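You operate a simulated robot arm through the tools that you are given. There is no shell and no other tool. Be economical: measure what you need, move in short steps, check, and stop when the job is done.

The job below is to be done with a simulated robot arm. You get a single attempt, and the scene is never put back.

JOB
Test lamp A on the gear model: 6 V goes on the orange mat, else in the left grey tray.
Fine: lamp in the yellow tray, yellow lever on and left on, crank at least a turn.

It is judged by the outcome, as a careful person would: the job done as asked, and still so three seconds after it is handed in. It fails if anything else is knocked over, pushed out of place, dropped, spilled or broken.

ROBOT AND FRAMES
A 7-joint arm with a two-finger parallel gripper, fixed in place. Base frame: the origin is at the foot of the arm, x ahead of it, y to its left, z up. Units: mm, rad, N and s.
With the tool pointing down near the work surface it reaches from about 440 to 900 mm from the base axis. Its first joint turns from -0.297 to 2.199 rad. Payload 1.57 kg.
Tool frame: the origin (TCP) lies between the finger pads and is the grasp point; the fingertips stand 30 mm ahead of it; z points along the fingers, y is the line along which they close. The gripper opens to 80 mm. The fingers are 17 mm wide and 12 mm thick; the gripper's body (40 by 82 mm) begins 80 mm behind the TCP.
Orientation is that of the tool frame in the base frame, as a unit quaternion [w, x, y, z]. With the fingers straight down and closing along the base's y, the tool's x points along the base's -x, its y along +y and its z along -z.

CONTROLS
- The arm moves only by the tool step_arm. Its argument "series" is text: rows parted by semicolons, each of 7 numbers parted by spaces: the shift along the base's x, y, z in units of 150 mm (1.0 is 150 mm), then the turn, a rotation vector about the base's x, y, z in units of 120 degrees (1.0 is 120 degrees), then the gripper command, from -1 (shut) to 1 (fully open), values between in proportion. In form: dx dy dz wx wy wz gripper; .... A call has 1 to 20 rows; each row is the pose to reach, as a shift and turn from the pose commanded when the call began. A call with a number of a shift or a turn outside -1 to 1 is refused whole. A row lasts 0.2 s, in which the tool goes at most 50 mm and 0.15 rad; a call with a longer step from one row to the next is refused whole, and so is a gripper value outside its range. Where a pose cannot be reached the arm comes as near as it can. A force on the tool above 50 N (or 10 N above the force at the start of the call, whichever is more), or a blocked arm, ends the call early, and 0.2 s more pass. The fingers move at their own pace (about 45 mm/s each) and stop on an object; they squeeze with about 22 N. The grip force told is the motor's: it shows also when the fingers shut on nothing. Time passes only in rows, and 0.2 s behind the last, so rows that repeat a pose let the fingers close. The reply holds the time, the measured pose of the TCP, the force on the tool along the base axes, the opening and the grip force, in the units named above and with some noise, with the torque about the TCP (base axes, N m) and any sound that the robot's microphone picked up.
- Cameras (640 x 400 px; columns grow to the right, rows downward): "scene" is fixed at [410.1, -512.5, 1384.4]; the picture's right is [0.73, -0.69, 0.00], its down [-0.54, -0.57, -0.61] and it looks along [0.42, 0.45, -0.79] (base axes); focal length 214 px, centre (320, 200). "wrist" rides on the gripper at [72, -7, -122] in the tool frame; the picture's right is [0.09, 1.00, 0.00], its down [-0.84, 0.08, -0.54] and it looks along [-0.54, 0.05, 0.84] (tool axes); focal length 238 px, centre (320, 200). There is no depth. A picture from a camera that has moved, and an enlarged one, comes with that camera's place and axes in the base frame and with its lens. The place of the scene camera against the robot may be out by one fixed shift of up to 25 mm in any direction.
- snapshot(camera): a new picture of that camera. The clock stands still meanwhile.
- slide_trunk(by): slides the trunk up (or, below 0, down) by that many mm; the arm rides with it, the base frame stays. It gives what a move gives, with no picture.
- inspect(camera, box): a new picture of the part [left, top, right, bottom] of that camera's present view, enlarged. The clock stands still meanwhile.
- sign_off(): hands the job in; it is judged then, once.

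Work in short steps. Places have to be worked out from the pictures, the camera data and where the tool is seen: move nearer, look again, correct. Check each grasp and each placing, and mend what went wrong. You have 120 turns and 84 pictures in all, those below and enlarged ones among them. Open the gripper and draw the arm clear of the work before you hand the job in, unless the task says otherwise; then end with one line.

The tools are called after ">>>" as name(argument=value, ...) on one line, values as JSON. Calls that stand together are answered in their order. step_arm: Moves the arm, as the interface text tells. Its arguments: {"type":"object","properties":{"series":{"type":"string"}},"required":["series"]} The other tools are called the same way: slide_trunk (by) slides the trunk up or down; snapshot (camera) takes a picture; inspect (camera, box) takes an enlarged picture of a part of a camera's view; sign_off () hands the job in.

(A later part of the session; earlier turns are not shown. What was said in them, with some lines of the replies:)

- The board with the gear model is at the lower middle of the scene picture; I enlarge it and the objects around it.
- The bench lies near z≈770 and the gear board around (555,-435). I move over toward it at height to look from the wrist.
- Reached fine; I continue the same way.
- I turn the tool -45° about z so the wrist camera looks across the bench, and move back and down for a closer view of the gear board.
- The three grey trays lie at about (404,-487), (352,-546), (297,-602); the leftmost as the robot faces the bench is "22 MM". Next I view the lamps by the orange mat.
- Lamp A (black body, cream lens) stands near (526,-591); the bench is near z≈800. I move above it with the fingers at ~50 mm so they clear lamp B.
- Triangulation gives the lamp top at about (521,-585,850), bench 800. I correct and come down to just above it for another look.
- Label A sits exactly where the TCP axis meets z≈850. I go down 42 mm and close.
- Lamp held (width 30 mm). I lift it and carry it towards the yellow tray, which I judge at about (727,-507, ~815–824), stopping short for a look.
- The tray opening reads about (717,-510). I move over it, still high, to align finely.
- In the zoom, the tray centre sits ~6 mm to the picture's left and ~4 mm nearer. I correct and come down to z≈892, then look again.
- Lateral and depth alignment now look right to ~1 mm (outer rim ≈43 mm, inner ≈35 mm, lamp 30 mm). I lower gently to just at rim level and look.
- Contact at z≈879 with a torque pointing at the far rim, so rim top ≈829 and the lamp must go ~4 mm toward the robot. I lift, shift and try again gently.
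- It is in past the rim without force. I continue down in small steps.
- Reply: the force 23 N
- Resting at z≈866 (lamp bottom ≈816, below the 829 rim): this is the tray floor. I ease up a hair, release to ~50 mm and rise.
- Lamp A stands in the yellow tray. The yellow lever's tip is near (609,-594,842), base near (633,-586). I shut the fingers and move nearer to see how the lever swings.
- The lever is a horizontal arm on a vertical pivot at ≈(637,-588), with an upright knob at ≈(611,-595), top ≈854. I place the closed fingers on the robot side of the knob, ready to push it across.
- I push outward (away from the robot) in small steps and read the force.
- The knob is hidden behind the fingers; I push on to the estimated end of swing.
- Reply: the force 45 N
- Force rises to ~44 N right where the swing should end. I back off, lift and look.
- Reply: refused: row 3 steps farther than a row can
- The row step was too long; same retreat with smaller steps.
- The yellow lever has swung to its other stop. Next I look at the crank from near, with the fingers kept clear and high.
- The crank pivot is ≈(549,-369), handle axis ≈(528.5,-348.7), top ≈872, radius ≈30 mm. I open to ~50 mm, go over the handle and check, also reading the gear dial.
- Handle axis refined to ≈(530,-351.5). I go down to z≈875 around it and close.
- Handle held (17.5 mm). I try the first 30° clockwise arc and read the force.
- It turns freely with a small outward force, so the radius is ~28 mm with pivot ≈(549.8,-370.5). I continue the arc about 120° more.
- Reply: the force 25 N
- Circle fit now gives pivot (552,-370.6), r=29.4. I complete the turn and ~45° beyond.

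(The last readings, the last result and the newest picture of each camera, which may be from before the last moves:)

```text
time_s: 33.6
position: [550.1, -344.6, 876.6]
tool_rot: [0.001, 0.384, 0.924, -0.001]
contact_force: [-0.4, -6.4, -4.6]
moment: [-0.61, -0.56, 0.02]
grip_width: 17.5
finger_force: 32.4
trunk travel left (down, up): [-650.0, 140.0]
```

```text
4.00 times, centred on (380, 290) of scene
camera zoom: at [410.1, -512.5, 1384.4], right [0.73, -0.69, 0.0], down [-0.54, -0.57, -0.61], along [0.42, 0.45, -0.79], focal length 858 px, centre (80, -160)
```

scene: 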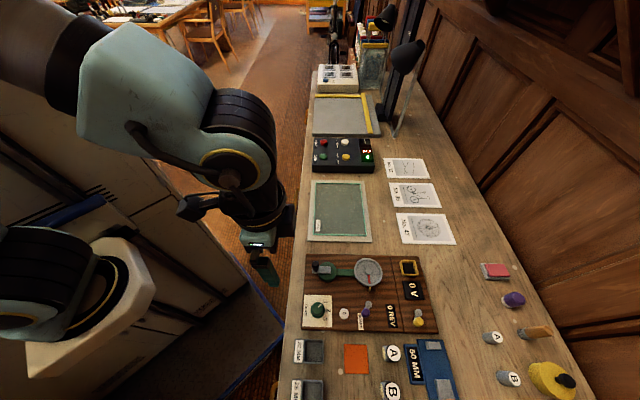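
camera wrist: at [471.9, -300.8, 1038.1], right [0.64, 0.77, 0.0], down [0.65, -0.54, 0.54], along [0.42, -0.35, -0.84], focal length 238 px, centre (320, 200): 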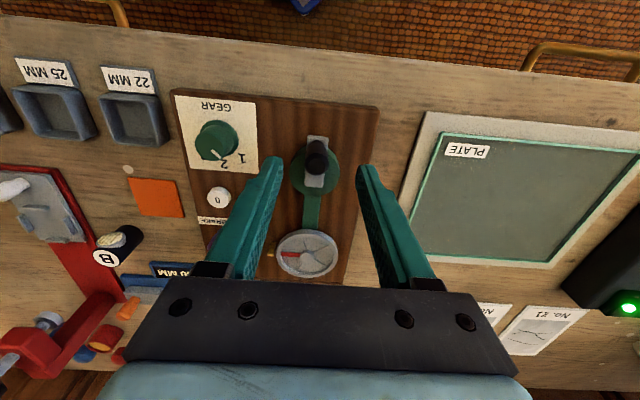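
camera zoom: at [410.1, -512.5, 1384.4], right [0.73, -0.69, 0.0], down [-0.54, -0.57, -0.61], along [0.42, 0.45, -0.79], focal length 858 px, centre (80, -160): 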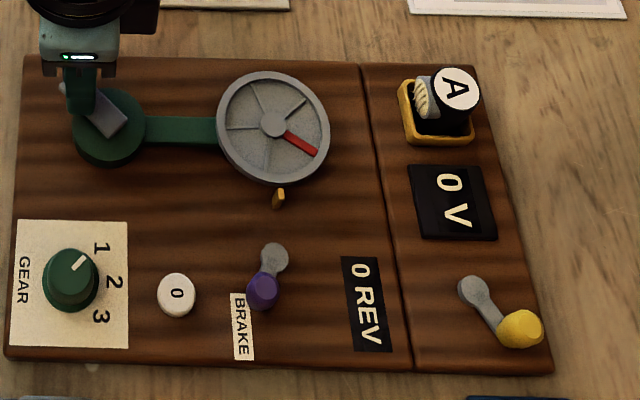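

The crank has done ~1.1 turns; the wheel is short of one revolution and the display still shows 0 V. I crank on for another 300°.

>>> step_arm(series="0.047 -0.012 0 0 0 0 -1; 0.095 -0.027 0 0 0 0 -1; 0.137 -0.054 0 0 0 0 -1; 0.171 -0.091 0 0 0 0 -1; 0.195 -0.136 0 0 0 0 -1; 0.205 -0.185 0 0 0 0 -1; 0.203 -0.235 0 0 0 0 -1; 0.188 -0.283 0 0 0 0 -1; 0.161 -0.325 0 0 0 0 -1; 0.124 -0.359 0 0 0 0 -1; 0.08 -0.382 0 0 0 0 -1; 0.031 -0.393 0 0 0 0 -1; -0.019 -0.391 0 0 0 0 -1; -0.067 -0.375 0 0 0 0 -1; -0.109 -0.349 0 0 0 0 -1; -0.143 -0.311 0 0 0 0 -1; -0.167 -0.267 0 0 0 0 -1; -0.177 -0.218 0 0 0 0 -1; -0.175 -0.168 0 0 0 0 -1; -0.16 -0.12 0 0 0 0 -1")

>>> inspect(camera="scene", box=[300, 240, 460, 340])

```text
time_s: 37.8
position: [525.1, -358.2, 875.5]
tool_rot: [-0.001, 0.382, 0.924, 0.001]
contact_force: [-18.3, 10.9, 4.9]
moment: [0.57, 0.43, 0.02]
grip_width: 17.6
finger_force: 32.6
trunk travel left (down, up): [-650.0, 140.0]
```

```text
4.00 times, centred on (380, 290) of scene
camera zoom: at [410.1, -512.5, 1384.4], right [0.73, -0.69, 0.0], down [-0.54, -0.57, -0.61], along [0.42, 0.45, -0.79], focal length 858 px, centre (80, -160)
```

zoom: 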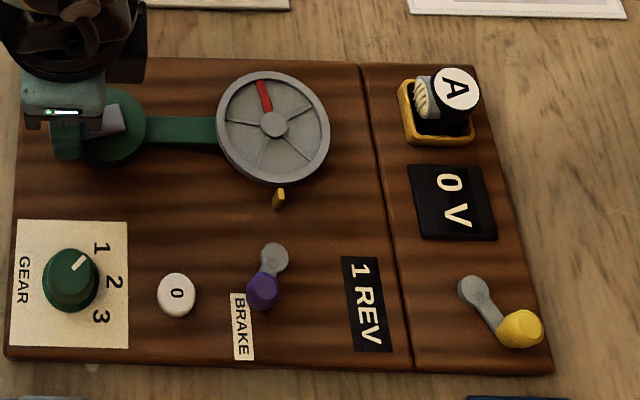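

REV shows 1 but still 0 V. Either the lamp isn't seated or the lever's "on" is the other way. I let go of the handle, rise, and look closely at lamp and tray.

>>> step_arm(series="0.01 -0.01 0 0 0 0 0.25; 0.01 -0.01 0 0 0 0 0.25; 0.01 -0.01 0 0 0 0 0.25; 0.01 -0.01 0.2 0 0 0 0.25; 0.01 -0.01 0.45 0 0 0 0.25; 0.2 -0.15 0.45 0 0 0 0.25; 0.4 -0.3 0.45 0 0 0 0.25; 0.6 -0.45 0.45 0 0 0 0.25; 0.8 -0.6 0.45 0 0 0 0.25; 0.9 -0.7 0.45 0 0 0 0.25; 0.9 -0.7 0.45 0 0 0 0.25")

>>> snapshot(camera="wrist")

>>> inspect(camera="scene", box=[380, 240, 440, 280])

```text
time_s: 40.2
position: [661.2, -465.0, 942.6]
tool_rot: [0.0, 0.382, 0.924, 0.001]
contact_force: [0.0, 0.1, -1.1]
moment: [0.0, 0.03, 0.01]
grip_width: 49.9
finger_force: 0.1
trunk travel left (down, up): [-650.0, 140.0]
```

```text
41 pictures are left
camera wrist: at [603.8, -417.6, 1065.4], right [0.64, 0.77, 0.0], down [0.65, -0.54, 0.54], along [0.42, -0.35, -0.84], focal length 238 px, centre (320, 200)
```

wrist: 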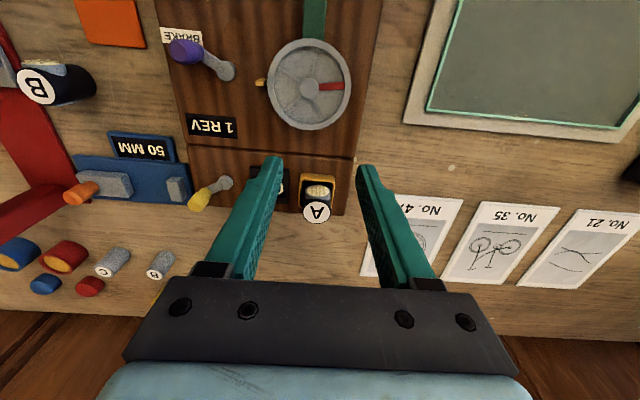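

```text
10.00 times, centred on (410, 260) of scene
camera zoom: at [410.1, -512.5, 1384.4], right [0.73, -0.69, 0.0], down [-0.54, -0.57, -0.61], along [0.42, 0.45, -0.79], focal length 2145 px, centre (-580, -400)
```

zoom: 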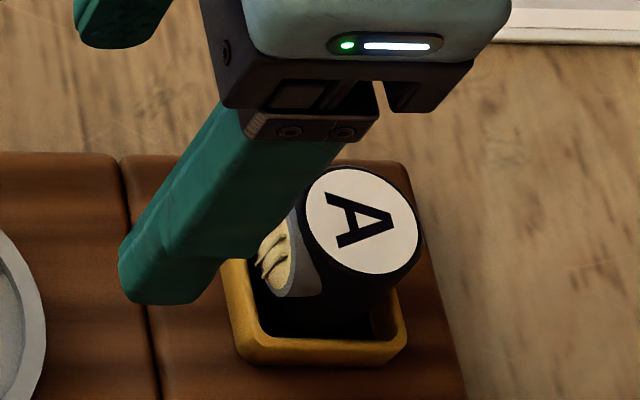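

>>> inspect(camera="wrist", box=[280, 160, 360, 240])

```text
5.00 times, centred on (320, 200) of wrist
camera zoom: at [603.8, -417.6, 1065.4], right [0.64, 0.77, 0.0], down [0.65, -0.54, 0.54], along [0.42, -0.35, -0.84], focal length 1192 px, centre (320, 200)
```

zoom: 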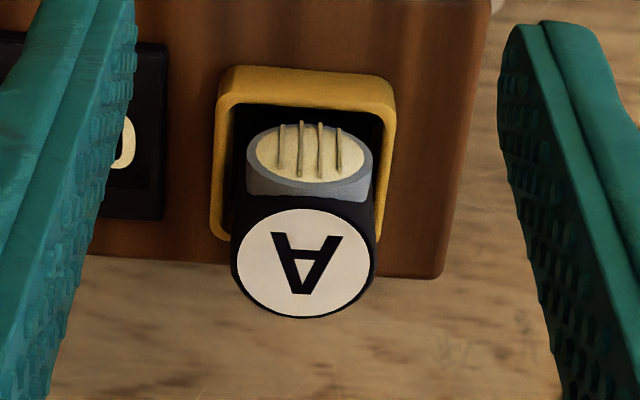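

The label's foreshortening hints the lamp leans a few degrees to the far side, so it may not be fully seated. I feel its top with closed fingertips and press it gently down.

>>> step_arm(series="0.1 -0.1 0 0 0 0 -1; 0.2 -0.2 0 0 0 0 -1; 0.327 -0.303 0 0 0 0 -1; 0.327 -0.303 -0.1 0 0 0 -1; 0.327 -0.303 -0.2 0 0 0 -1; 0.327 -0.303 -0.27 0 0 0 -1; 0.327 -0.303 -0.27 0 0 0 -1")

```text
time_s: 41.8
position: [709.1, -511.0, 902.9]
tool_rot: [0.0, 0.383, 0.924, 0.0]
contact_force: [0.0, 0.4, 0.0]
moment: [0.01, 0.0, 0.01]
grip_width: 0.0
finger_force: 21.5
trunk travel left (down, up): [-650.0, 140.0]
```

>>> step_arm(series="0 0 -0.015 0 0 0 -1; 0 0 -0.03 0 0 0 -1; 0 0 -0.045 0 0 0 -1; 0 0 -0.055 0 0 0 -1; 0 0 -0.055 0 0 0 -1")

>>> inspect(camera="scene", box=[380, 240, 460, 300])

```text
time_s: 43.0
position: [710.4, -509.2, 899.0]
tool_rot: [0.002, 0.383, 0.924, -0.001]
contact_force: [-2.2, 2.3, 28.3]
moment: [0.06, 0.09, -0.02]
grip_width: 0.1
finger_force: 21.4
trunk travel left (down, up): [-650.0, 140.0]
```

```text
6.67 times, centred on (420, 270) of scene
camera zoom: at [410.1, -512.5, 1384.4], right [0.73, -0.69, 0.0], down [-0.54, -0.57, -0.61], along [0.42, 0.45, -0.79], focal length 1430 px, centre (-347, -267)
```

zoom: 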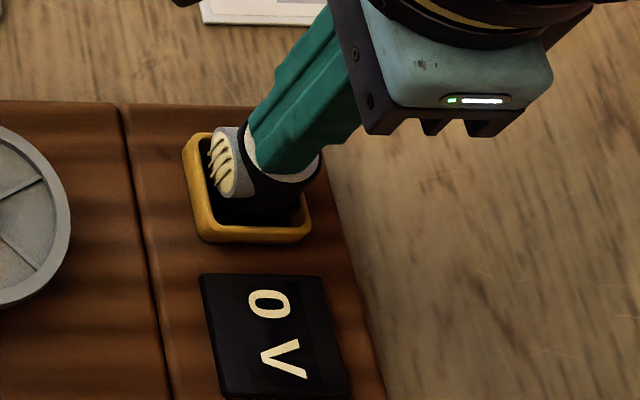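

Top is firm at z≈869, no give. I rise and look at the lamp again from the wrist.

>>> step_arm(series="0 0 0.2 0 0 0 -1; -0.1 0.1 0.4 0 0 0 -1; -0.25 0.25 0.4 0 0 0 -1; -0.45 0.3 0.4 0 0 0 -1; -0.45 0.3 0.4 0 0 0 -1")

>>> inspect(camera="wrist", box=[300, 160, 420, 260])

>>> inspect(camera="scene", box=[380, 240, 440, 280])

```text
time_s: 44.2
position: [641.3, -464.6, 954.6]
tool_rot: [-0.001, 0.382, 0.924, -0.001]
contact_force: [-0.2, -0.5, -0.2]
moment: [-0.01, -0.01, -0.01]
grip_width: 0.0
finger_force: 21.2
trunk travel left (down, up): [-650.0, 140.0]
```

```text
4.00 times, centred on (360, 210) of wrist
camera zoom: at [585.2, -417.4, 1076.8], right [0.64, 0.77, 0.0], down [0.65, -0.54, 0.54], along [0.42, -0.35, -0.84], focal length 953 px, centre (160, 160)
```

zoom: 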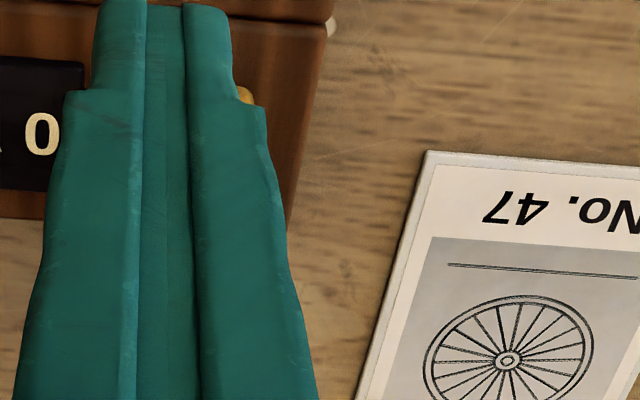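

```text
10.00 times, centred on (410, 260) of scene
camera zoom: at [410.1, -512.5, 1384.4], right [0.73, -0.69, 0.0], down [-0.54, -0.57, -0.61], along [0.42, 0.45, -0.79], focal length 2145 px, centre (-580, -400)
```

zoom: 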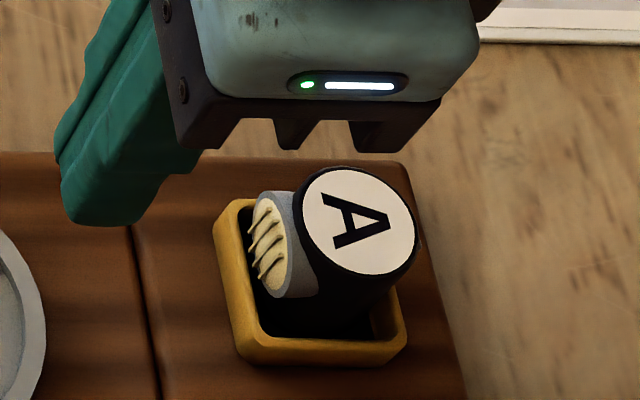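

The lamp looks upright and centred now. I'll test the lever the other way: go above the yellow knob (≈(629,-611)) with the fingers half open.

>>> step_arm(series="-0.02 -0.2 0 0 0 0 0.25; -0.04 -0.45 0 0 0 0 0.25; -0.06 -0.7 -0.05 0 0 0 0.25; -0.08 -0.9 -0.15 0 0 0 0.25; -0.08 -0.95 -0.3 0 0 0 0.25; -0.08 -0.95 -0.3 0 0 0 0.25")

>>> inspect(camera="wrist", box=[240, 110, 400, 210])

```text
time_s: 45.6
position: [631.7, -607.5, 910.4]
tool_rot: [0.0, 0.382, 0.924, 0.0]
contact_force: [0.3, 0.2, -0.3]
moment: [-0.02, 0.0, -0.02]
grip_width: 50.0
finger_force: 0.0
trunk travel left (down, up): [-650.0, 140.0]
```

```text
4.00 times, centred on (320, 160) of wrist
camera zoom: at [573.6, -561.0, 1031.7], right [0.64, 0.77, 0.0], down [0.65, -0.54, 0.54], along [0.42, -0.35, -0.84], focal length 953 px, centre (320, 360)
```

zoom: 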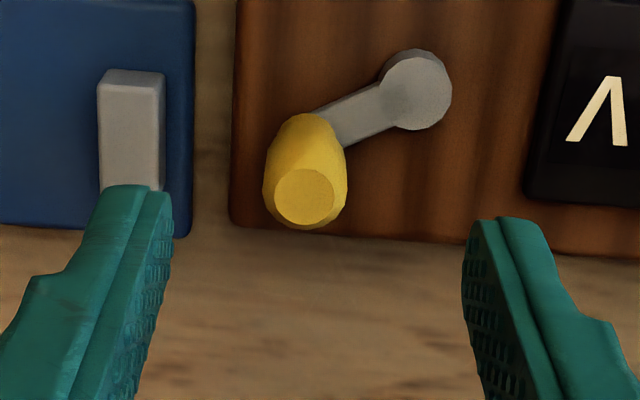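

Knob at ≈(632,-611.5). I descend with a 36 mm opening and grip it.

>>> step_arm(series="0 -0.027 0 0 0 0 -0.1; 0 -0.027 -0.15 0 0 0 -0.1; 0 -0.027 -0.3 0 0 0 -0.1; 0 -0.027 -0.3 0 0 0 -1; 0 -0.027 -0.3 0 0 0 -1; 0 -0.027 -0.3 0 0 0 -1")

```text
time_s: 47.0
position: [629.8, -611.8, 864.8]
tool_rot: [0.0, 0.383, 0.924, 0.0]
contact_force: [-1.8, -1.4, 1.1]
moment: [-0.02, 0.03, -0.02]
grip_width: 16.3
finger_force: 29.9
trunk travel left (down, up): [-650.0, 140.0]
```

Gripped (16 mm). I swing it back along the arc.

>>> step_arm(series="-0.02 0.005 0 0 0 0 -1; -0.043 0.011 0 0 0 0 -1; -0.062 0.022 0 0 0 0 -1; -0.081 0.035 0 0 0 0 -1; -0.097 0.051 0 0 0 0 -1; -0.111 0.068 0 0 0 0 -1; -0.124 0.09 0 0 0 0 -1; -0.132 0.108 0 0 0 0 -1; -0.132 0.108 0 0 0 0 -1")

>>> inspect(camera="wrist", box=[240, 110, 480, 260])

```text
time_s: 49.0
position: [610.5, -595.8, 865.1]
tool_rot: [0.0, 0.382, 0.924, -0.001]
contact_force: [9.4, -5.7, -0.7]
moment: [-0.24, -0.28, -0.2]
grip_width: 16.4
finger_force: 31.5
trunk travel left (down, up): [-650.0, 140.0]
```

```text
2.67 times, centred on (360, 185) of wrist
camera zoom: at [553.5, -548.6, 986.5], right [0.64, 0.77, 0.0], down [0.65, -0.54, 0.54], along [0.42, -0.35, -0.84], focal length 636 px, centre (213, 240)
```

zoom: 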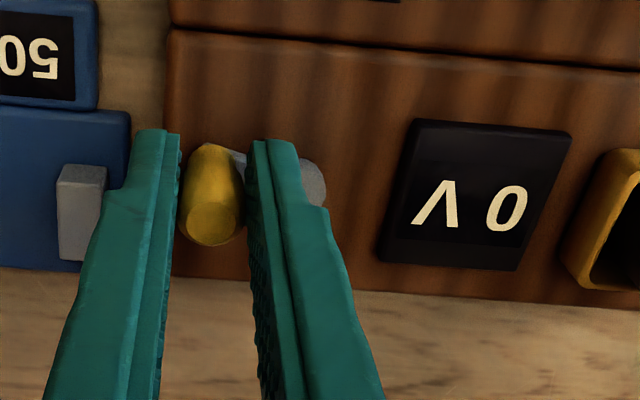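

Still 0 V; with the lever in this position I'll crank again. I release, rise and move toward the crank.

>>> step_arm(series="0.004 -0.004 0 0 0 0 -0.1; 0.004 -0.004 0 0 0 0 -0.1; 0.004 -0.004 0 0 0 0 -0.1; 0 0 0.25 0 0 0 -0.1; 0 0.1 0.42 0 0 0 0.25; -0.1 0.35 0.42 0 0 0 0.25; -0.2 0.6 0.42 0 0 0 0.25; -0.28 0.8 0.42 0 0 0 0.25; -0.35 1 0.42 0 0 0 0.25")

>>> step_arm(series="-0.07 0.2 0 0 0 0 0.25; -0.15 0.4 0 0 0 0 0.25; -0.215 0.577 0 0 0 0 0.25; -0.215 0.577 -0.05 0 0 0 0.25; -0.215 0.577 -0.05 0 0 0 0.25")

>>> inspect(camera="wrist", box=[240, 110, 400, 210])

>>> inspect(camera="scene", box=[300, 240, 460, 340])

```text
time_s: 51.0
position: [558.3, -445.5, 928.1]
tool_rot: [0.001, 0.383, 0.924, 0.0]
contact_force: [-0.9, -0.8, 0.7]
moment: [-0.01, 0.0, -0.02]
grip_width: 49.9
finger_force: 0.0
trunk travel left (down, up): [-650.0, 140.0]
```

```text
time_s: 52.2
position: [525.4, -357.5, 920.2]
tool_rot: [0.001, 0.382, 0.924, 0.001]
contact_force: [0.2, -1.9, 0.1]
moment: [-0.01, 0.02, -0.01]
grip_width: 49.9
finger_force: 0.1
trunk travel left (down, up): [-650.0, 140.0]
```

```text
4.00 times, centred on (320, 160) of wrist
camera zoom: at [469.0, -311.1, 1042.4], right [0.64, 0.77, 0.0], down [0.65, -0.54, 0.54], along [0.42, -0.35, -0.84], focal length 953 px, centre (320, 360)
```

zoom: 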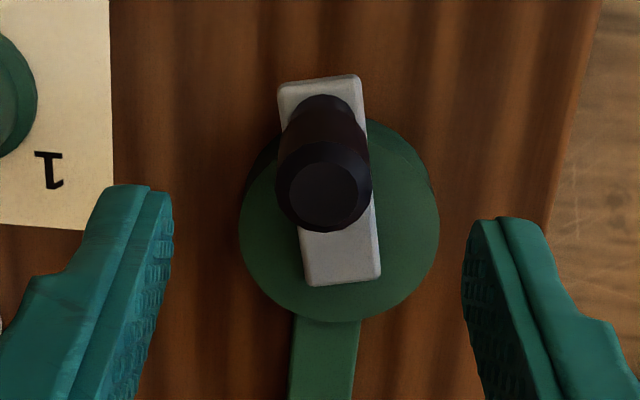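

```text
4.00 times, centred on (380, 290) of scene
camera zoom: at [410.1, -512.5, 1384.4], right [0.73, -0.69, 0.0], down [-0.54, -0.57, -0.61], along [0.42, 0.45, -0.79], focal length 858 px, centre (80, -160)
```

zoom: 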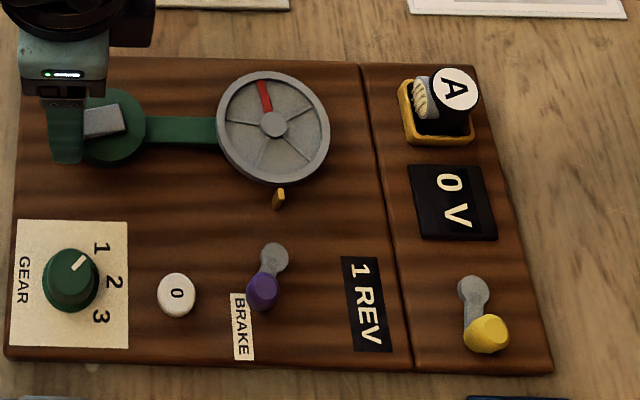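

The lever is ~¾ of the way back, past its middle. I grip the crank handle and turn it.

>>> step_arm(series="0 0 -0.15 0 0 0 0.25; 0 0 -0.29 0 0 0 0.25; 0 0 -0.29 0 0 0 -1; 0 0 -0.29 0 0 0 -1; 0 0 -0.29 0 0 0 -1; 0 0 -0.29 0 0 0 -1")

```text
time_s: 53.6
position: [525.1, -357.3, 877.1]
tool_rot: [0.0, 0.383, 0.924, 0.001]
contact_force: [-0.5, 0.6, -3.0]
moment: [-0.27, -0.31, -0.01]
grip_width: 17.5
finger_force: 32.5
trunk travel left (down, up): [-650.0, 140.0]
```

Gripped. One full turn in 18° rows.

>>> step_arm(series="0.04 0.048 0 0 0 0 -1; 0.09 0.084 0 0 0 0 -1; 0.149 0.103 0 0 0 0 -1; 0.21 0.103 0 0 0 0 -1; 0.269 0.084 0 0 0 0 -1; 0.319 0.048 0 0 0 0 -1; 0.355 -0.002 0 0 0 0 -1; 0.373 -0.061 0 0 0 0 -1; 0.373 -0.122 0 0 0 0 -1; 0.355 -0.181 0 0 0 0 -1; 0.319 -0.231 0 0 0 0 -1; 0.269 -0.267 0 0 0 0 -1; 0.21 -0.285 0 0 0 0 -1; 0.149 -0.285 0 0 0 0 -1; 0.09 -0.267 0 0 0 0 -1; 0.04 -0.231 0 0 0 0 -1; 0.004 -0.181 0 0 0 0 -1; -0.015 -0.122 0 0 0 0 -1; -0.015 -0.061 0 0 0 0 -1; 0.004 -0.002 0 0 0 0 -1")

>>> step_arm(series="0.036 0.05 0 0 0 0 -1; 0.086 0.086 0 0 0 0 -1; 0.145 0.105 0 0 0 0 -1; 0.206 0.105 0 0 0 0 -1; 0.265 0.086 0 0 0 0 -1")

>>> inspect(camera="scene", box=[300, 240, 460, 340])

```text
time_s: 57.8
position: [526.4, -357.9, 875.6]
tool_rot: [-0.001, 0.382, 0.924, 0.001]
contact_force: [-8.7, 6.2, -8.3]
moment: [0.61, 0.43, 0.01]
grip_width: 17.3
finger_force: 32.3
trunk travel left (down, up): [-650.0, 140.0]
```

```text
time_s: 59.0
position: [565.6, -346.5, 876.6]
tool_rot: [0.001, 0.383, 0.924, -0.001]
contact_force: [-2.5, -6.0, -8.3]
moment: [-0.74, -0.74, 0.03]
grip_width: 17.4
finger_force: 32.1
trunk travel left (down, up): [-650.0, 140.0]
```

```text
4.00 times, centred on (380, 290) of scene
camera zoom: at [410.1, -512.5, 1384.4], right [0.73, -0.69, 0.0], down [-0.54, -0.57, -0.61], along [0.42, 0.45, -0.79], focal length 858 px, centre (80, -160)
```

zoom: 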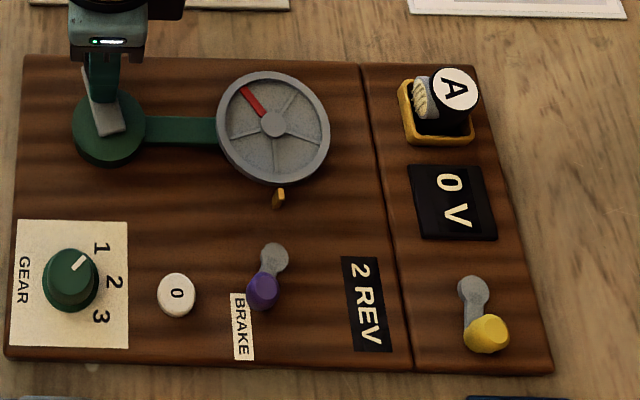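

2 REV and still 0 V with the lever this way, so the likely culprit is the lamp's seating. I release the handle, rise and return to the lamp for a closer look.

>>> step_arm(series="0 0 0 0 0 0 0.25; 0 0 0 0 0 0 0.25; 0 0 0 0 0 0 0.25; 0 0 0.2 0 0 0 0.25; 0 0 0.45 0 0 0 0.25; 0.15 -0.2 0.45 0 0 0 0.25; 0.3 -0.4 0.45 0 0 0 0.25; 0.45 -0.6 0.45 0 0 0 0.25; 0.6 -0.78 0.45 0 0 0 0.25; 0.75 -0.9 0.45 0 0 0 0.25; 0.75 -0.9 0.45 0 0 0 0.25")

>>> inspect(camera="wrist", box=[280, 150, 400, 225])

>>> inspect(camera="scene", box=[380, 240, 440, 280])

```text
time_s: 61.4
position: [678.0, -480.8, 944.0]
tool_rot: [0.0, 0.382, 0.924, 0.0]
contact_force: [-0.9, -0.4, 0.0]
moment: [0.0, -0.02, 0.01]
grip_width: 49.8
finger_force: 0.0
trunk travel left (down, up): [-650.0, 140.0]
```

```text
5.33 times, centred on (340, 188) of wrist
camera zoom: at [621.3, -434.1, 1066.6], right [0.64, 0.77, 0.0], down [0.65, -0.54, 0.54], along [0.42, -0.35, -0.84], focal length 1271 px, centre (213, 267)
```

zoom: 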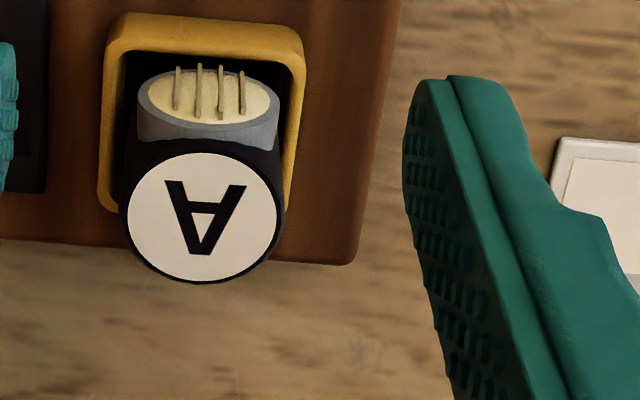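

```text
10.00 times, centred on (410, 260) of scene
camera zoom: at [410.1, -512.5, 1384.4], right [0.73, -0.69, 0.0], down [-0.54, -0.57, -0.61], along [0.42, 0.45, -0.79], focal length 2145 px, centre (-580, -400)
```

zoom: 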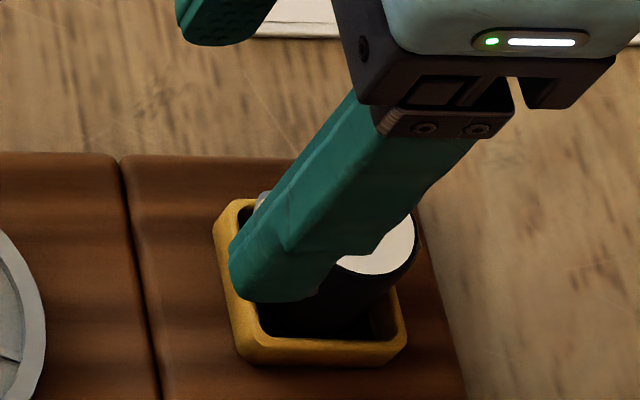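

Now the label's aspect (0.85) fits an upright lamp; earlier it read tilted, so pressing seated it after the first cranking. I now flip the yellow lever again (same push as before) with closed fingers.

>>> step_arm(series="-0.15 -0.16 0 0 0 0 -1; -0.3 -0.32 0 0 0 0 -1; -0.45 -0.48 0 0 0 0 -1; -0.59 -0.625 -0.1 0 0 0 -1; -0.59 -0.625 -0.35 0 0 0 -1; -0.59 -0.625 -0.535 0 0 0 -1; -0.59 -0.625 -0.535 0 0 0 -1")

>>> step_arm(series="0.045 -0.042 0 0 0 0 -1; 0.09 -0.085 0 0 0 0 -1; 0.115 -0.11 0 0 0 0 -1; 0.14 -0.135 0 0 0 0 -1; 0.165 -0.16 0 0 0 0 -1; 0.19 -0.19 0 0 0 0 -1; 0.198 -0.198 0 0 0 0 -1")

```text
time_s: 63.0
position: [588.8, -574.5, 864.3]
tool_rot: [0.0, 0.383, 0.924, 0.0]
contact_force: [-0.7, 0.4, 0.2]
moment: [0.0, 0.02, -0.01]
grip_width: 0.0
finger_force: 21.1
trunk travel left (down, up): [-650.0, 140.0]
```

```text
time_s: 64.6
position: [617.9, -600.1, 864.2]
tool_rot: [-0.004, 0.382, 0.924, 0.001]
contact_force: [-22.9, 26.6, 7.1]
moment: [0.17, 0.32, 0.1]
grip_width: 0.1
finger_force: 21.4
trunk travel left (down, up): [-650.0, 140.0]
```

At the stop again. I back off, rise and go to the crank handle, last left at ≈(565.6,-346.5).

>>> step_arm(series="-0.1 0.1 0 0 0 0 -1; -0.15 0.15 0.2 0 0 0 -1; -0.15 0.2 0.42 0 0 0 0.25; -0.2 0.45 0.42 0 0 0 0.25; -0.25 0.7 0.42 0 0 0 0.25; -0.28 0.95 0.42 0 0 0 0.25")

>>> step_arm(series="-0.02 0.2 0 0 0 0 0.25; -0.05 0.45 0 0 0 0 0.25; -0.073 0.765 0 0 0 0 0.25; -0.073 0.765 -0.05 0 0 0 0.25; -0.073 0.765 -0.05 0 0 0 0.25")

>>> inspect(camera="wrist", box=[240, 110, 400, 210])

>>> inspect(camera="scene", box=[300, 240, 460, 340])

```text
time_s: 66.0
position: [576.6, -462.6, 926.4]
tool_rot: [0.0, 0.383, 0.924, 0.0]
contact_force: [-0.5, -0.3, -0.5]
moment: [0.02, -0.02, 0.02]
grip_width: 50.2
finger_force: 0.1
trunk travel left (down, up): [-650.0, 140.0]
```

```text
time_s: 67.2
position: [566.6, -347.8, 919.6]
tool_rot: [0.0, 0.382, 0.924, 0.0]
contact_force: [0.6, 0.3, 0.0]
moment: [0.0, -0.03, 0.01]
grip_width: 50.0
finger_force: 0.1
trunk travel left (down, up): [-650.0, 140.0]
```

```text
4.00 times, centred on (320, 160) of wrist
camera zoom: at [509.7, -300.5, 1041.9], right [0.64, 0.77, 0.0], down [0.65, -0.54, 0.54], along [0.42, -0.35, -0.84], focal length 953 px, centre (320, 360)
```

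zoom: 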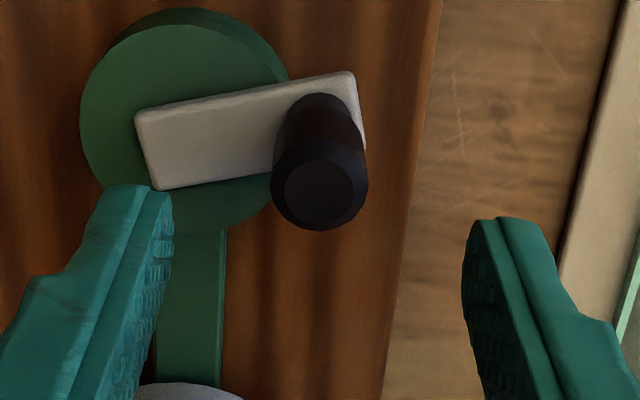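

```text
4.00 times, centred on (380, 290) of scene
camera zoom: at [410.1, -512.5, 1384.4], right [0.73, -0.69, 0.0], down [-0.54, -0.57, -0.61], along [0.42, 0.45, -0.79], focal length 858 px, centre (80, -160)
```

zoom: 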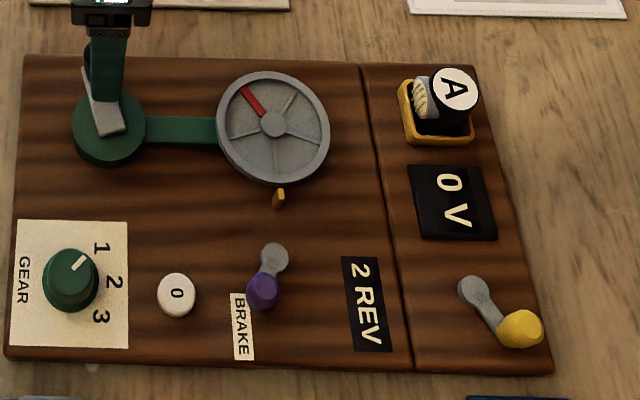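

Lever on again; handle is between the fingers. I grip and crank a full turn plus ~80°.

>>> step_arm(series="0 0 -0.15 0 0 0 0.25; 0 0 -0.29 0 0 0 0.25; 0 0 -0.29 0 0 0 -1; 0 0 -0.29 0 0 0 -1; 0 0 -0.29 0 0 0 -1; 0 0 -0.29 0 0 0 -1")

>>> step_arm(series="0.039 -0.018 0 0 0 0 -1; 0.075 -0.067 0 0 0 0 -1; 0.093 -0.125 0 0 0 0 -1; 0.093 -0.185 0 0 0 0 -1; 0.075 -0.243 0 0 0 0 -1; 0.039 -0.291 0 0 0 0 -1; -0.009 -0.327 0 0 0 0 -1; -0.067 -0.345 0 0 0 0 -1; -0.127 -0.345 0 0 0 0 -1; -0.185 -0.327 0 0 0 0 -1; -0.234 -0.291 0 0 0 0 -1; -0.269 -0.243 0 0 0 0 -1; -0.288 -0.185 0 0 0 0 -1; -0.288 -0.125 0 0 0 0 -1; -0.269 -0.067 0 0 0 0 -1; -0.234 -0.018 0 0 0 0 -1; -0.185 0.017 0 0 0 0 -1; -0.127 0.036 0 0 0 0 -1; -0.067 0.036 0 0 0 0 -1; -0.009 0.017 0 0 0 0 -1")

>>> step_arm(series="0.049 -0.035 0 0 0 0 -1; 0.084 -0.084 0 0 0 0 -1; 0.103 -0.142 0 0 0 0 -1; 0.103 -0.202 0 0 0 0 -1")

>>> inspect(camera="scene", box=[300, 240, 460, 340])

```text
time_s: 68.6
position: [567.2, -347.8, 876.0]
tool_rot: [0.001, 0.383, 0.924, 0.0]
contact_force: [-1.7, -2.0, -2.0]
moment: [-0.11, -0.08, 0.06]
grip_width: 17.4
finger_force: 32.4
trunk travel left (down, up): [-650.0, 140.0]
```

```text
time_s: 72.8
position: [565.7, -346.3, 875.4]
tool_rot: [0.0, 0.383, 0.924, 0.0]
contact_force: [-5.9, -9.9, -12.3]
moment: [-0.63, -0.68, 0.04]
grip_width: 17.4
finger_force: 32.5
trunk travel left (down, up): [-650.0, 140.0]
```

```text
time_s: 73.8
position: [580.5, -372.2, 876.5]
tool_rot: [-0.001, 0.382, 0.924, 0.0]
contact_force: [-12.1, 0.1, -5.4]
moment: [0.45, 0.5, 0.03]
grip_width: 17.7
finger_force: 32.4
trunk travel left (down, up): [-650.0, 140.0]
```

```text
4.00 times, centred on (380, 290) of scene
camera zoom: at [410.1, -512.5, 1384.4], right [0.73, -0.69, 0.0], down [-0.54, -0.57, -0.61], along [0.42, 0.45, -0.79], focal length 858 px, centre (80, -160)
```

zoom: 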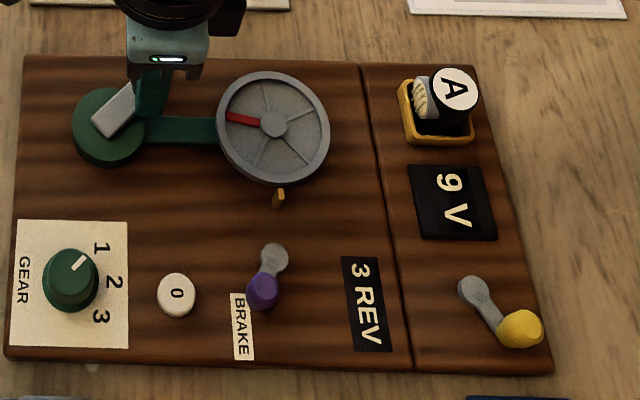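

The display changed to what reads as 9 V; I enlarge it to be sure it isn't a 6.

>>> inspect(camera="scene", box=[395, 270, 435, 300])

```text
13.33 times, centred on (415, 285) of scene
camera zoom: at [410.1, -512.5, 1384.4], right [0.73, -0.69, 0.0], down [-0.54, -0.57, -0.61], along [0.42, 0.45, -0.79], focal length 2860 px, centre (-947, -933)
```

zoom: 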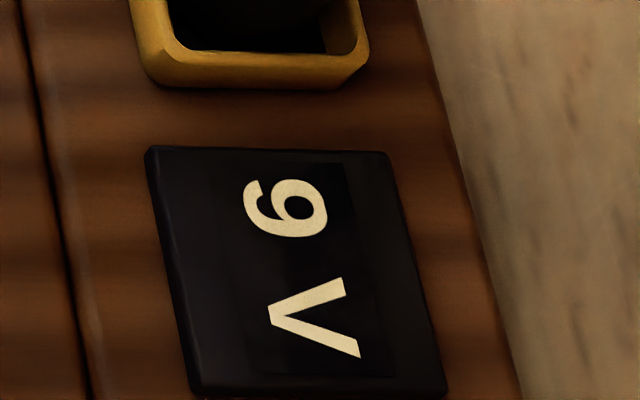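

Confirmed: 9 V (V's foot and the 9's tail on the same side). So lamp A goes into the left grey tray ("22 MM"). I release the crank and go above the lamp.

>>> step_arm(series="0 0.015 0 0 0 0 0.25; 0 0.015 0 0 0 0 0.25; 0 0.015 0 0 0 0 0.25; 0 0.015 0.2 0 0 0 0.25; 0 0.015 0.4 0 0 0 0.25; 0.2 -0.2 0.4 0 0 0 0.25; 0.4 -0.4 0.4 0 0 0 0.25; 0.6 -0.6 0.4 0 0 0 0.25; 0.75 -0.8 0.4 0 0 0 0.25; 0.863 -0.9 0.3 0 0 0 0.25; 0.863 -0.9 0.2 0 0 0 0.25; 0.863 -0.9 0.2 0 0 0 0.25")

>>> inspect(camera="wrist", box=[240, 110, 400, 210])

```text
time_s: 76.4
position: [710.9, -510.5, 906.9]
tool_rot: [0.0, 0.382, 0.924, 0.0]
contact_force: [-0.2, 0.4, 0.0]
moment: [0.02, 0.0, 0.0]
grip_width: 50.0
finger_force: 0.1
trunk travel left (down, up): [-650.0, 140.0]
```

```text
4.00 times, centred on (320, 160) of wrist
camera zoom: at [654.1, -463.0, 1027.8], right [0.64, 0.77, 0.0], down [0.65, -0.54, 0.54], along [0.42, -0.35, -0.84], focal length 953 px, centre (320, 360)
```

zoom: 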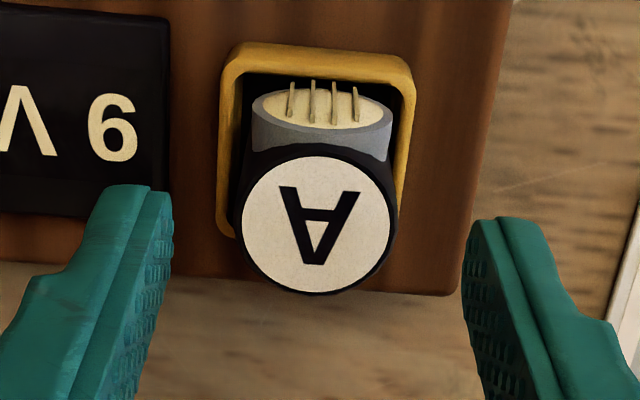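

Lamp centred under the gripper. I descend to z≈869, close and lift.

>>> step_arm(series="0 0 -0.13 0 0 0 0.25; 0 0 -0.253 0 0 0 0.25; 0 0 -0.253 0 0 0 -1; 0 0 -0.253 0 0 0 -1; 0 0 -0.253 0 0 0 -1; 0 0 -0.253 0 0 0 -1; 0 0 -0.15 0 0 0 -1; 0 0 0 0 0 0 -1; 0 0 0.25 0 0 0 -1; 0 0 0.35 0 0 0 -1")

>>> inspect(camera="scene", box=[300, 230, 480, 340])

```text
time_s: 78.6
position: [709.5, -509.4, 958.6]
tool_rot: [0.0, 0.382, 0.924, 0.0]
contact_force: [-0.5, -0.5, -1.6]
moment: [-0.03, 0.01, 0.01]
grip_width: 29.7
finger_force: 22.0
trunk travel left (down, up): [-650.0, 140.0]
```

```text
3.56 times, centred on (390, 285) of scene
camera zoom: at [410.1, -512.5, 1384.4], right [0.73, -0.69, 0.0], down [-0.54, -0.57, -0.61], along [0.42, 0.45, -0.79], focal length 763 px, centre (71, -102)
```

zoom: 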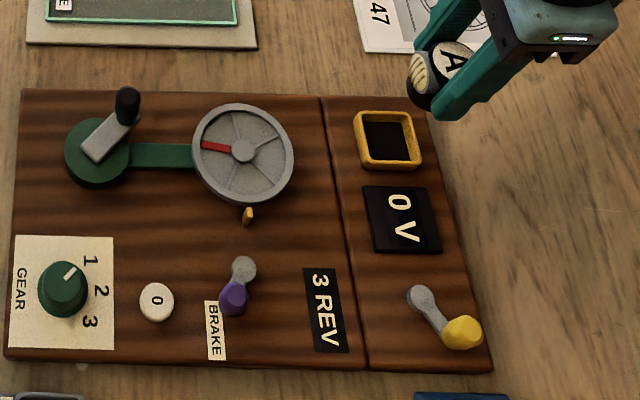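

Lamp lifted; lever still on. I carry the lamp over towards the 22 MM tray.

>>> step_arm(series="-0.25 0.03 0 0 0 0 -1; -0.5 0.06 0 0 0 0 -1; -0.75 0.09 0 0 0 0 -1; -1 0.13 0 0 0 0 -1")

>>> step_arm(series="-0.25 0.04 0 0 0 0 -1; -0.5 0.08 0 0 0 0 -1; -0.75 0.12 -0.05 0 0 0 -1; -1 0.16 -0.1 0 0 0 -1; -1 0.16 -0.1 0 0 0 -1")

>>> inspect(camera="wrist", box=[220, 80, 420, 205])

```text
time_s: 79.6
position: [559.9, -490.0, 958.2]
tool_rot: [0.0, 0.381, 0.924, 0.0]
contact_force: [1.0, -0.2, -0.5]
moment: [0.04, 0.03, 0.03]
grip_width: 29.5
finger_force: 22.2
trunk travel left (down, up): [-650.0, 140.0]
```

```text
time_s: 80.8
position: [410.0, -466.3, 944.9]
tool_rot: [-0.001, 0.383, 0.924, 0.0]
contact_force: [-0.1, -0.7, -1.0]
moment: [-0.02, 0.03, -0.03]
grip_width: 29.6
finger_force: 21.7
trunk travel left (down, up): [-650.0, 140.0]
```

```text
3.20 times, centred on (320, 142) of wrist
camera zoom: at [353.0, -419.3, 1066.6], right [0.64, 0.77, 0.0], down [0.65, -0.54, 0.54], along [0.42, -0.35, -0.84], focal length 763 px, centre (320, 384)
```

zoom: 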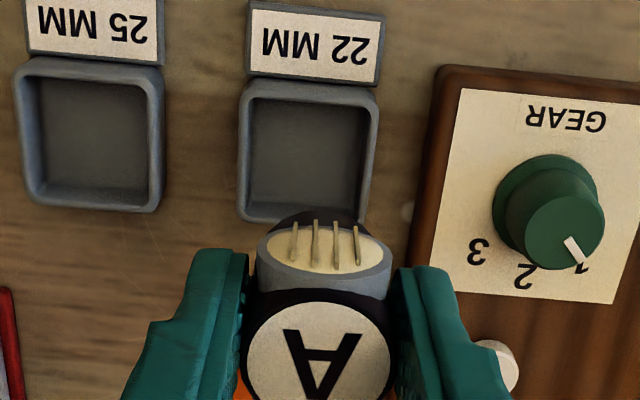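

Tray centre is ≈(406,-468.5), inner ≈40 mm. I shift and come down to just above the rim, then check.

>>> step_arm(series="-0.025 -0.015 0 0 0 0 -1; -0.025 -0.015 -0.2 0 0 0 -1; -0.025 -0.015 -0.42 0 0 0 -1; -0.025 -0.015 -0.42 0 0 0 -1")

>>> inspect(camera="wrist", box=[220, 80, 420, 205])

>>> inspect(camera="scene", box=[280, 320, 360, 370])

```text
time_s: 81.8
position: [405.8, -468.1, 879.9]
tool_rot: [0.0, 0.383, 0.924, 0.0]
contact_force: [0.0, -1.1, 0.1]
moment: [-0.01, -0.01, -0.02]
grip_width: 29.6
finger_force: 22.3
trunk travel left (down, up): [-650.0, 140.0]
```

```text
3.20 times, centred on (320, 142) of wrist
camera zoom: at [350.1, -421.1, 1002.4], right [0.64, 0.77, 0.0], down [0.65, -0.54, 0.54], along [0.42, -0.35, -0.84], focal length 763 px, centre (320, 384)
```

zoom: 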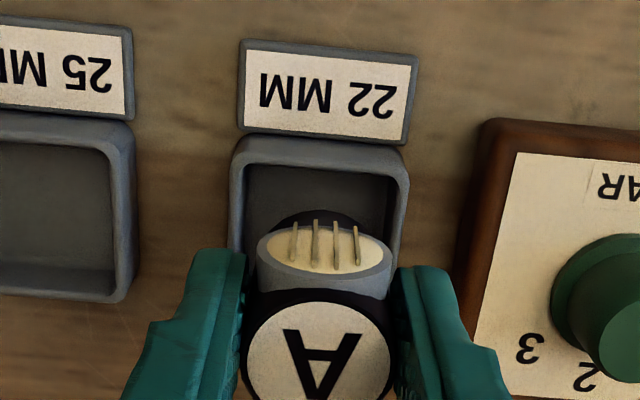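

```text
8.00 times, centred on (320, 345) of scene
camera zoom: at [410.1, -512.5, 1384.4], right [0.73, -0.69, 0.0], down [-0.54, -0.57, -0.61], along [0.42, 0.45, -0.79], focal length 1716 px, centre (320, -960)
```

zoom: 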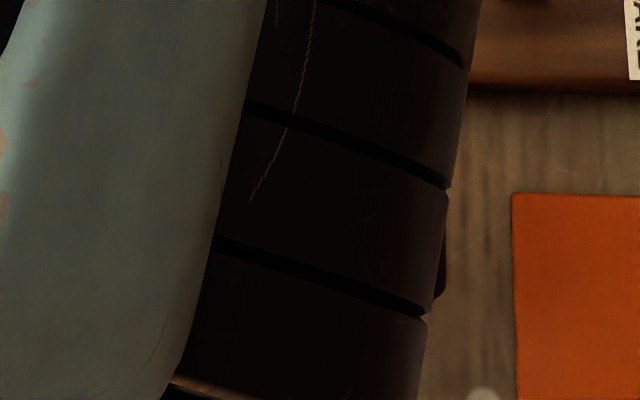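

Well aligned. I lower in small steps until it touches.

>>> step_arm(series="0 0 -0.04 0 0 0 -1; 0 0 -0.08 0 0 0 -1; 0 0 -0.11 0 0 0 -1; 0 0 -0.135 0 0 0 -1; 0 0 -0.135 0 0 0 -1")

```text
time_s: 83.0
position: [405.9, -468.3, 860.7]
tool_rot: [0.0, 0.383, 0.924, -0.001]
contact_force: [0.0, 1.3, -1.5]
moment: [-0.04, 0.04, -0.02]
grip_width: 29.7
finger_force: 22.0
trunk travel left (down, up): [-650.0, 140.0]
```

>>> step_arm(series="0 0 -0.01 0 0 0 -1; 0 0 -0.02 0 0 0 -1; 0 0 -0.03 0 0 0 -1; 0 0 -0.04 0 0 0 -1; 0 0 -0.04 0 0 0 -1")

```text
time_s: 84.2
position: [405.3, -468.8, 855.4]
tool_rot: [0.0, 0.383, 0.924, 0.0]
contact_force: [0.2, 0.1, -1.0]
moment: [0.03, 0.01, -0.06]
grip_width: 29.5
finger_force: 21.9
trunk travel left (down, up): [-650.0, 140.0]
```

>>> step_arm(series="0 0 -0.01 0 0 0 -1; 0 0 -0.02 0 0 0 -1; 0 0 -0.03 0 0 0 -1; 0 0 -0.03 0 0 0 -1")

>>> inspect(camera="wrist", box=[220, 80, 420, 205])

```text
time_s: 85.2
position: [405.5, -469.0, 850.1]
tool_rot: [0.0, 0.382, 0.924, 0.0]
contact_force: [-0.6, 0.0, 3.5]
moment: [0.06, -0.01, 0.02]
grip_width: 29.6
finger_force: 21.5
trunk travel left (down, up): [-650.0, 140.0]
```

```text
3.20 times, centred on (320, 142) of wrist
camera zoom: at [349.9, -421.9, 972.0], right [0.64, 0.77, 0.0], down [0.65, -0.54, 0.54], along [0.42, -0.35, -0.84], focal length 763 px, centre (320, 384)
```

zoom: 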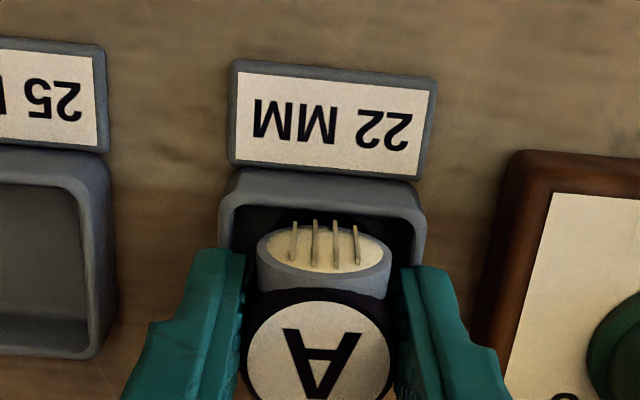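

First touch at z≈850: the lamp rests on the tray floor. I open a little and rise straight up, then check.

>>> step_arm(series="0 0 0 0 0 0 0; 0 0 0 0 0 0 0; 0 0 0 0 0 0 0; 0 0 0.15 0 0 0 0; 0 0 0.4 0 0 0 0; -0.05 0.05 0.7 0 0 0 0; -0.1 0.1 0.9 0 0 0 0; -0.1 0.1 0.9 0 0 0 0")

>>> snapshot(camera="wrist")

```text
time_s: 87.0
position: [391.9, -453.6, 985.0]
tool_rot: [0.001, 0.383, 0.924, 0.0]
contact_force: [0.3, 0.4, 0.2]
moment: [0.02, 0.05, 0.0]
grip_width: 39.8
finger_force: 0.0
trunk travel left (down, up): [-650.0, 140.0]
```

```text
18 pictures are left
camera wrist: at [334.5, -405.8, 1106.6], right [0.64, 0.77, 0.0], down [0.65, -0.54, 0.54], along [0.42, -0.35, -0.84], focal length 238 px, centre (320, 200)
```

wrist: 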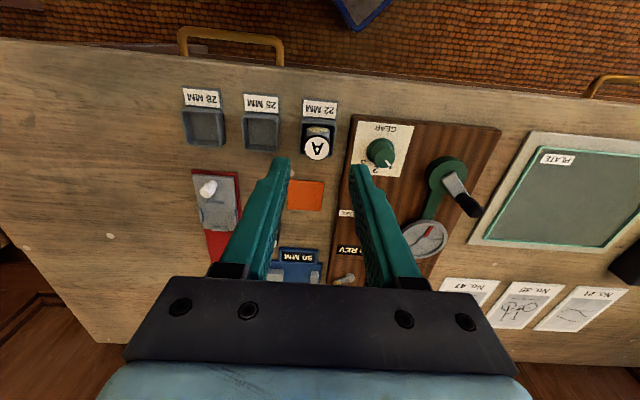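

Lamp A stands in the 22 MM tray. I draw the arm clear and make a last check with the scene camera.

>>> step_arm(series="0.05 0.2 0.2 0 0 0 0; 0.1 0.4 0.4 0 0 0 0.5; 0.2 0.6 0.6 0 0 0 1; 0.3 0.8 0.75 0 0 0 1; 0.4 1 0.8 0 0 0 1; 0.4 1 0.8 0 0 0 1")

>>> inspect(camera="scene", box=[280, 240, 460, 400])

>>> snapshot(camera="scene")

```text
time_s: 88.4
position: [451.2, -303.9, 1105.1]
tool_rot: [0.0, 0.383, 0.924, -0.001]
contact_force: [0.6, 0.6, -0.4]
moment: [0.0, -0.02, 0.03]
grip_width: 80.1
finger_force: 0.0
trunk travel left (down, up): [-650.0, 140.0]
```

```text
2.50 times, centred on (370, 320) of scene
camera zoom: at [410.1, -512.5, 1384.4], right [0.73, -0.69, 0.0], down [-0.54, -0.57, -0.61], along [0.42, 0.45, -0.79], focal length 536 px, centre (195, -100)
```

zoom: 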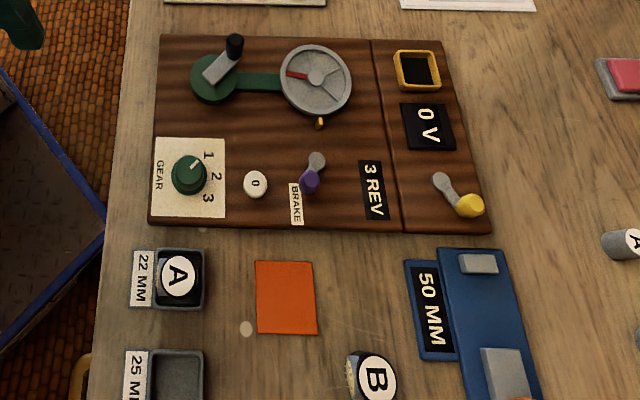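

```text
16 pictures are left
```

scene: 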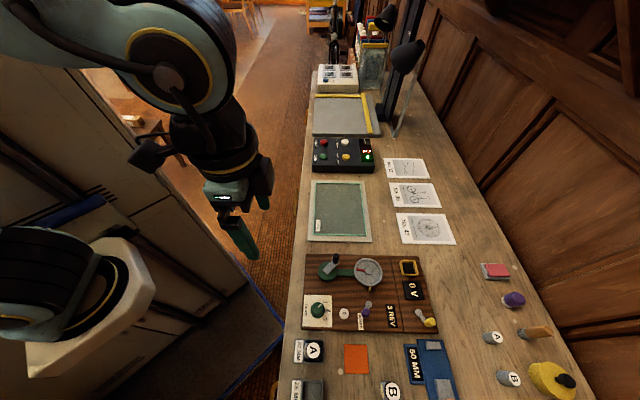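

Everything is in order: lamp A is in the left (22 MM) grey tray, the yellow lever is on, nothing else has moved and the arm is clear. I hand the job in.

>>> sign_off()

```text
The job is handed in.
```

Lamp A tested at 9 V, not 6 V, so it is in the left grey tray (the "22 MM" one), and the yellow lever is left on; the first cranking showed 0 V, most likely because the lamp sat tilted, so I pressed it down and cranked again.
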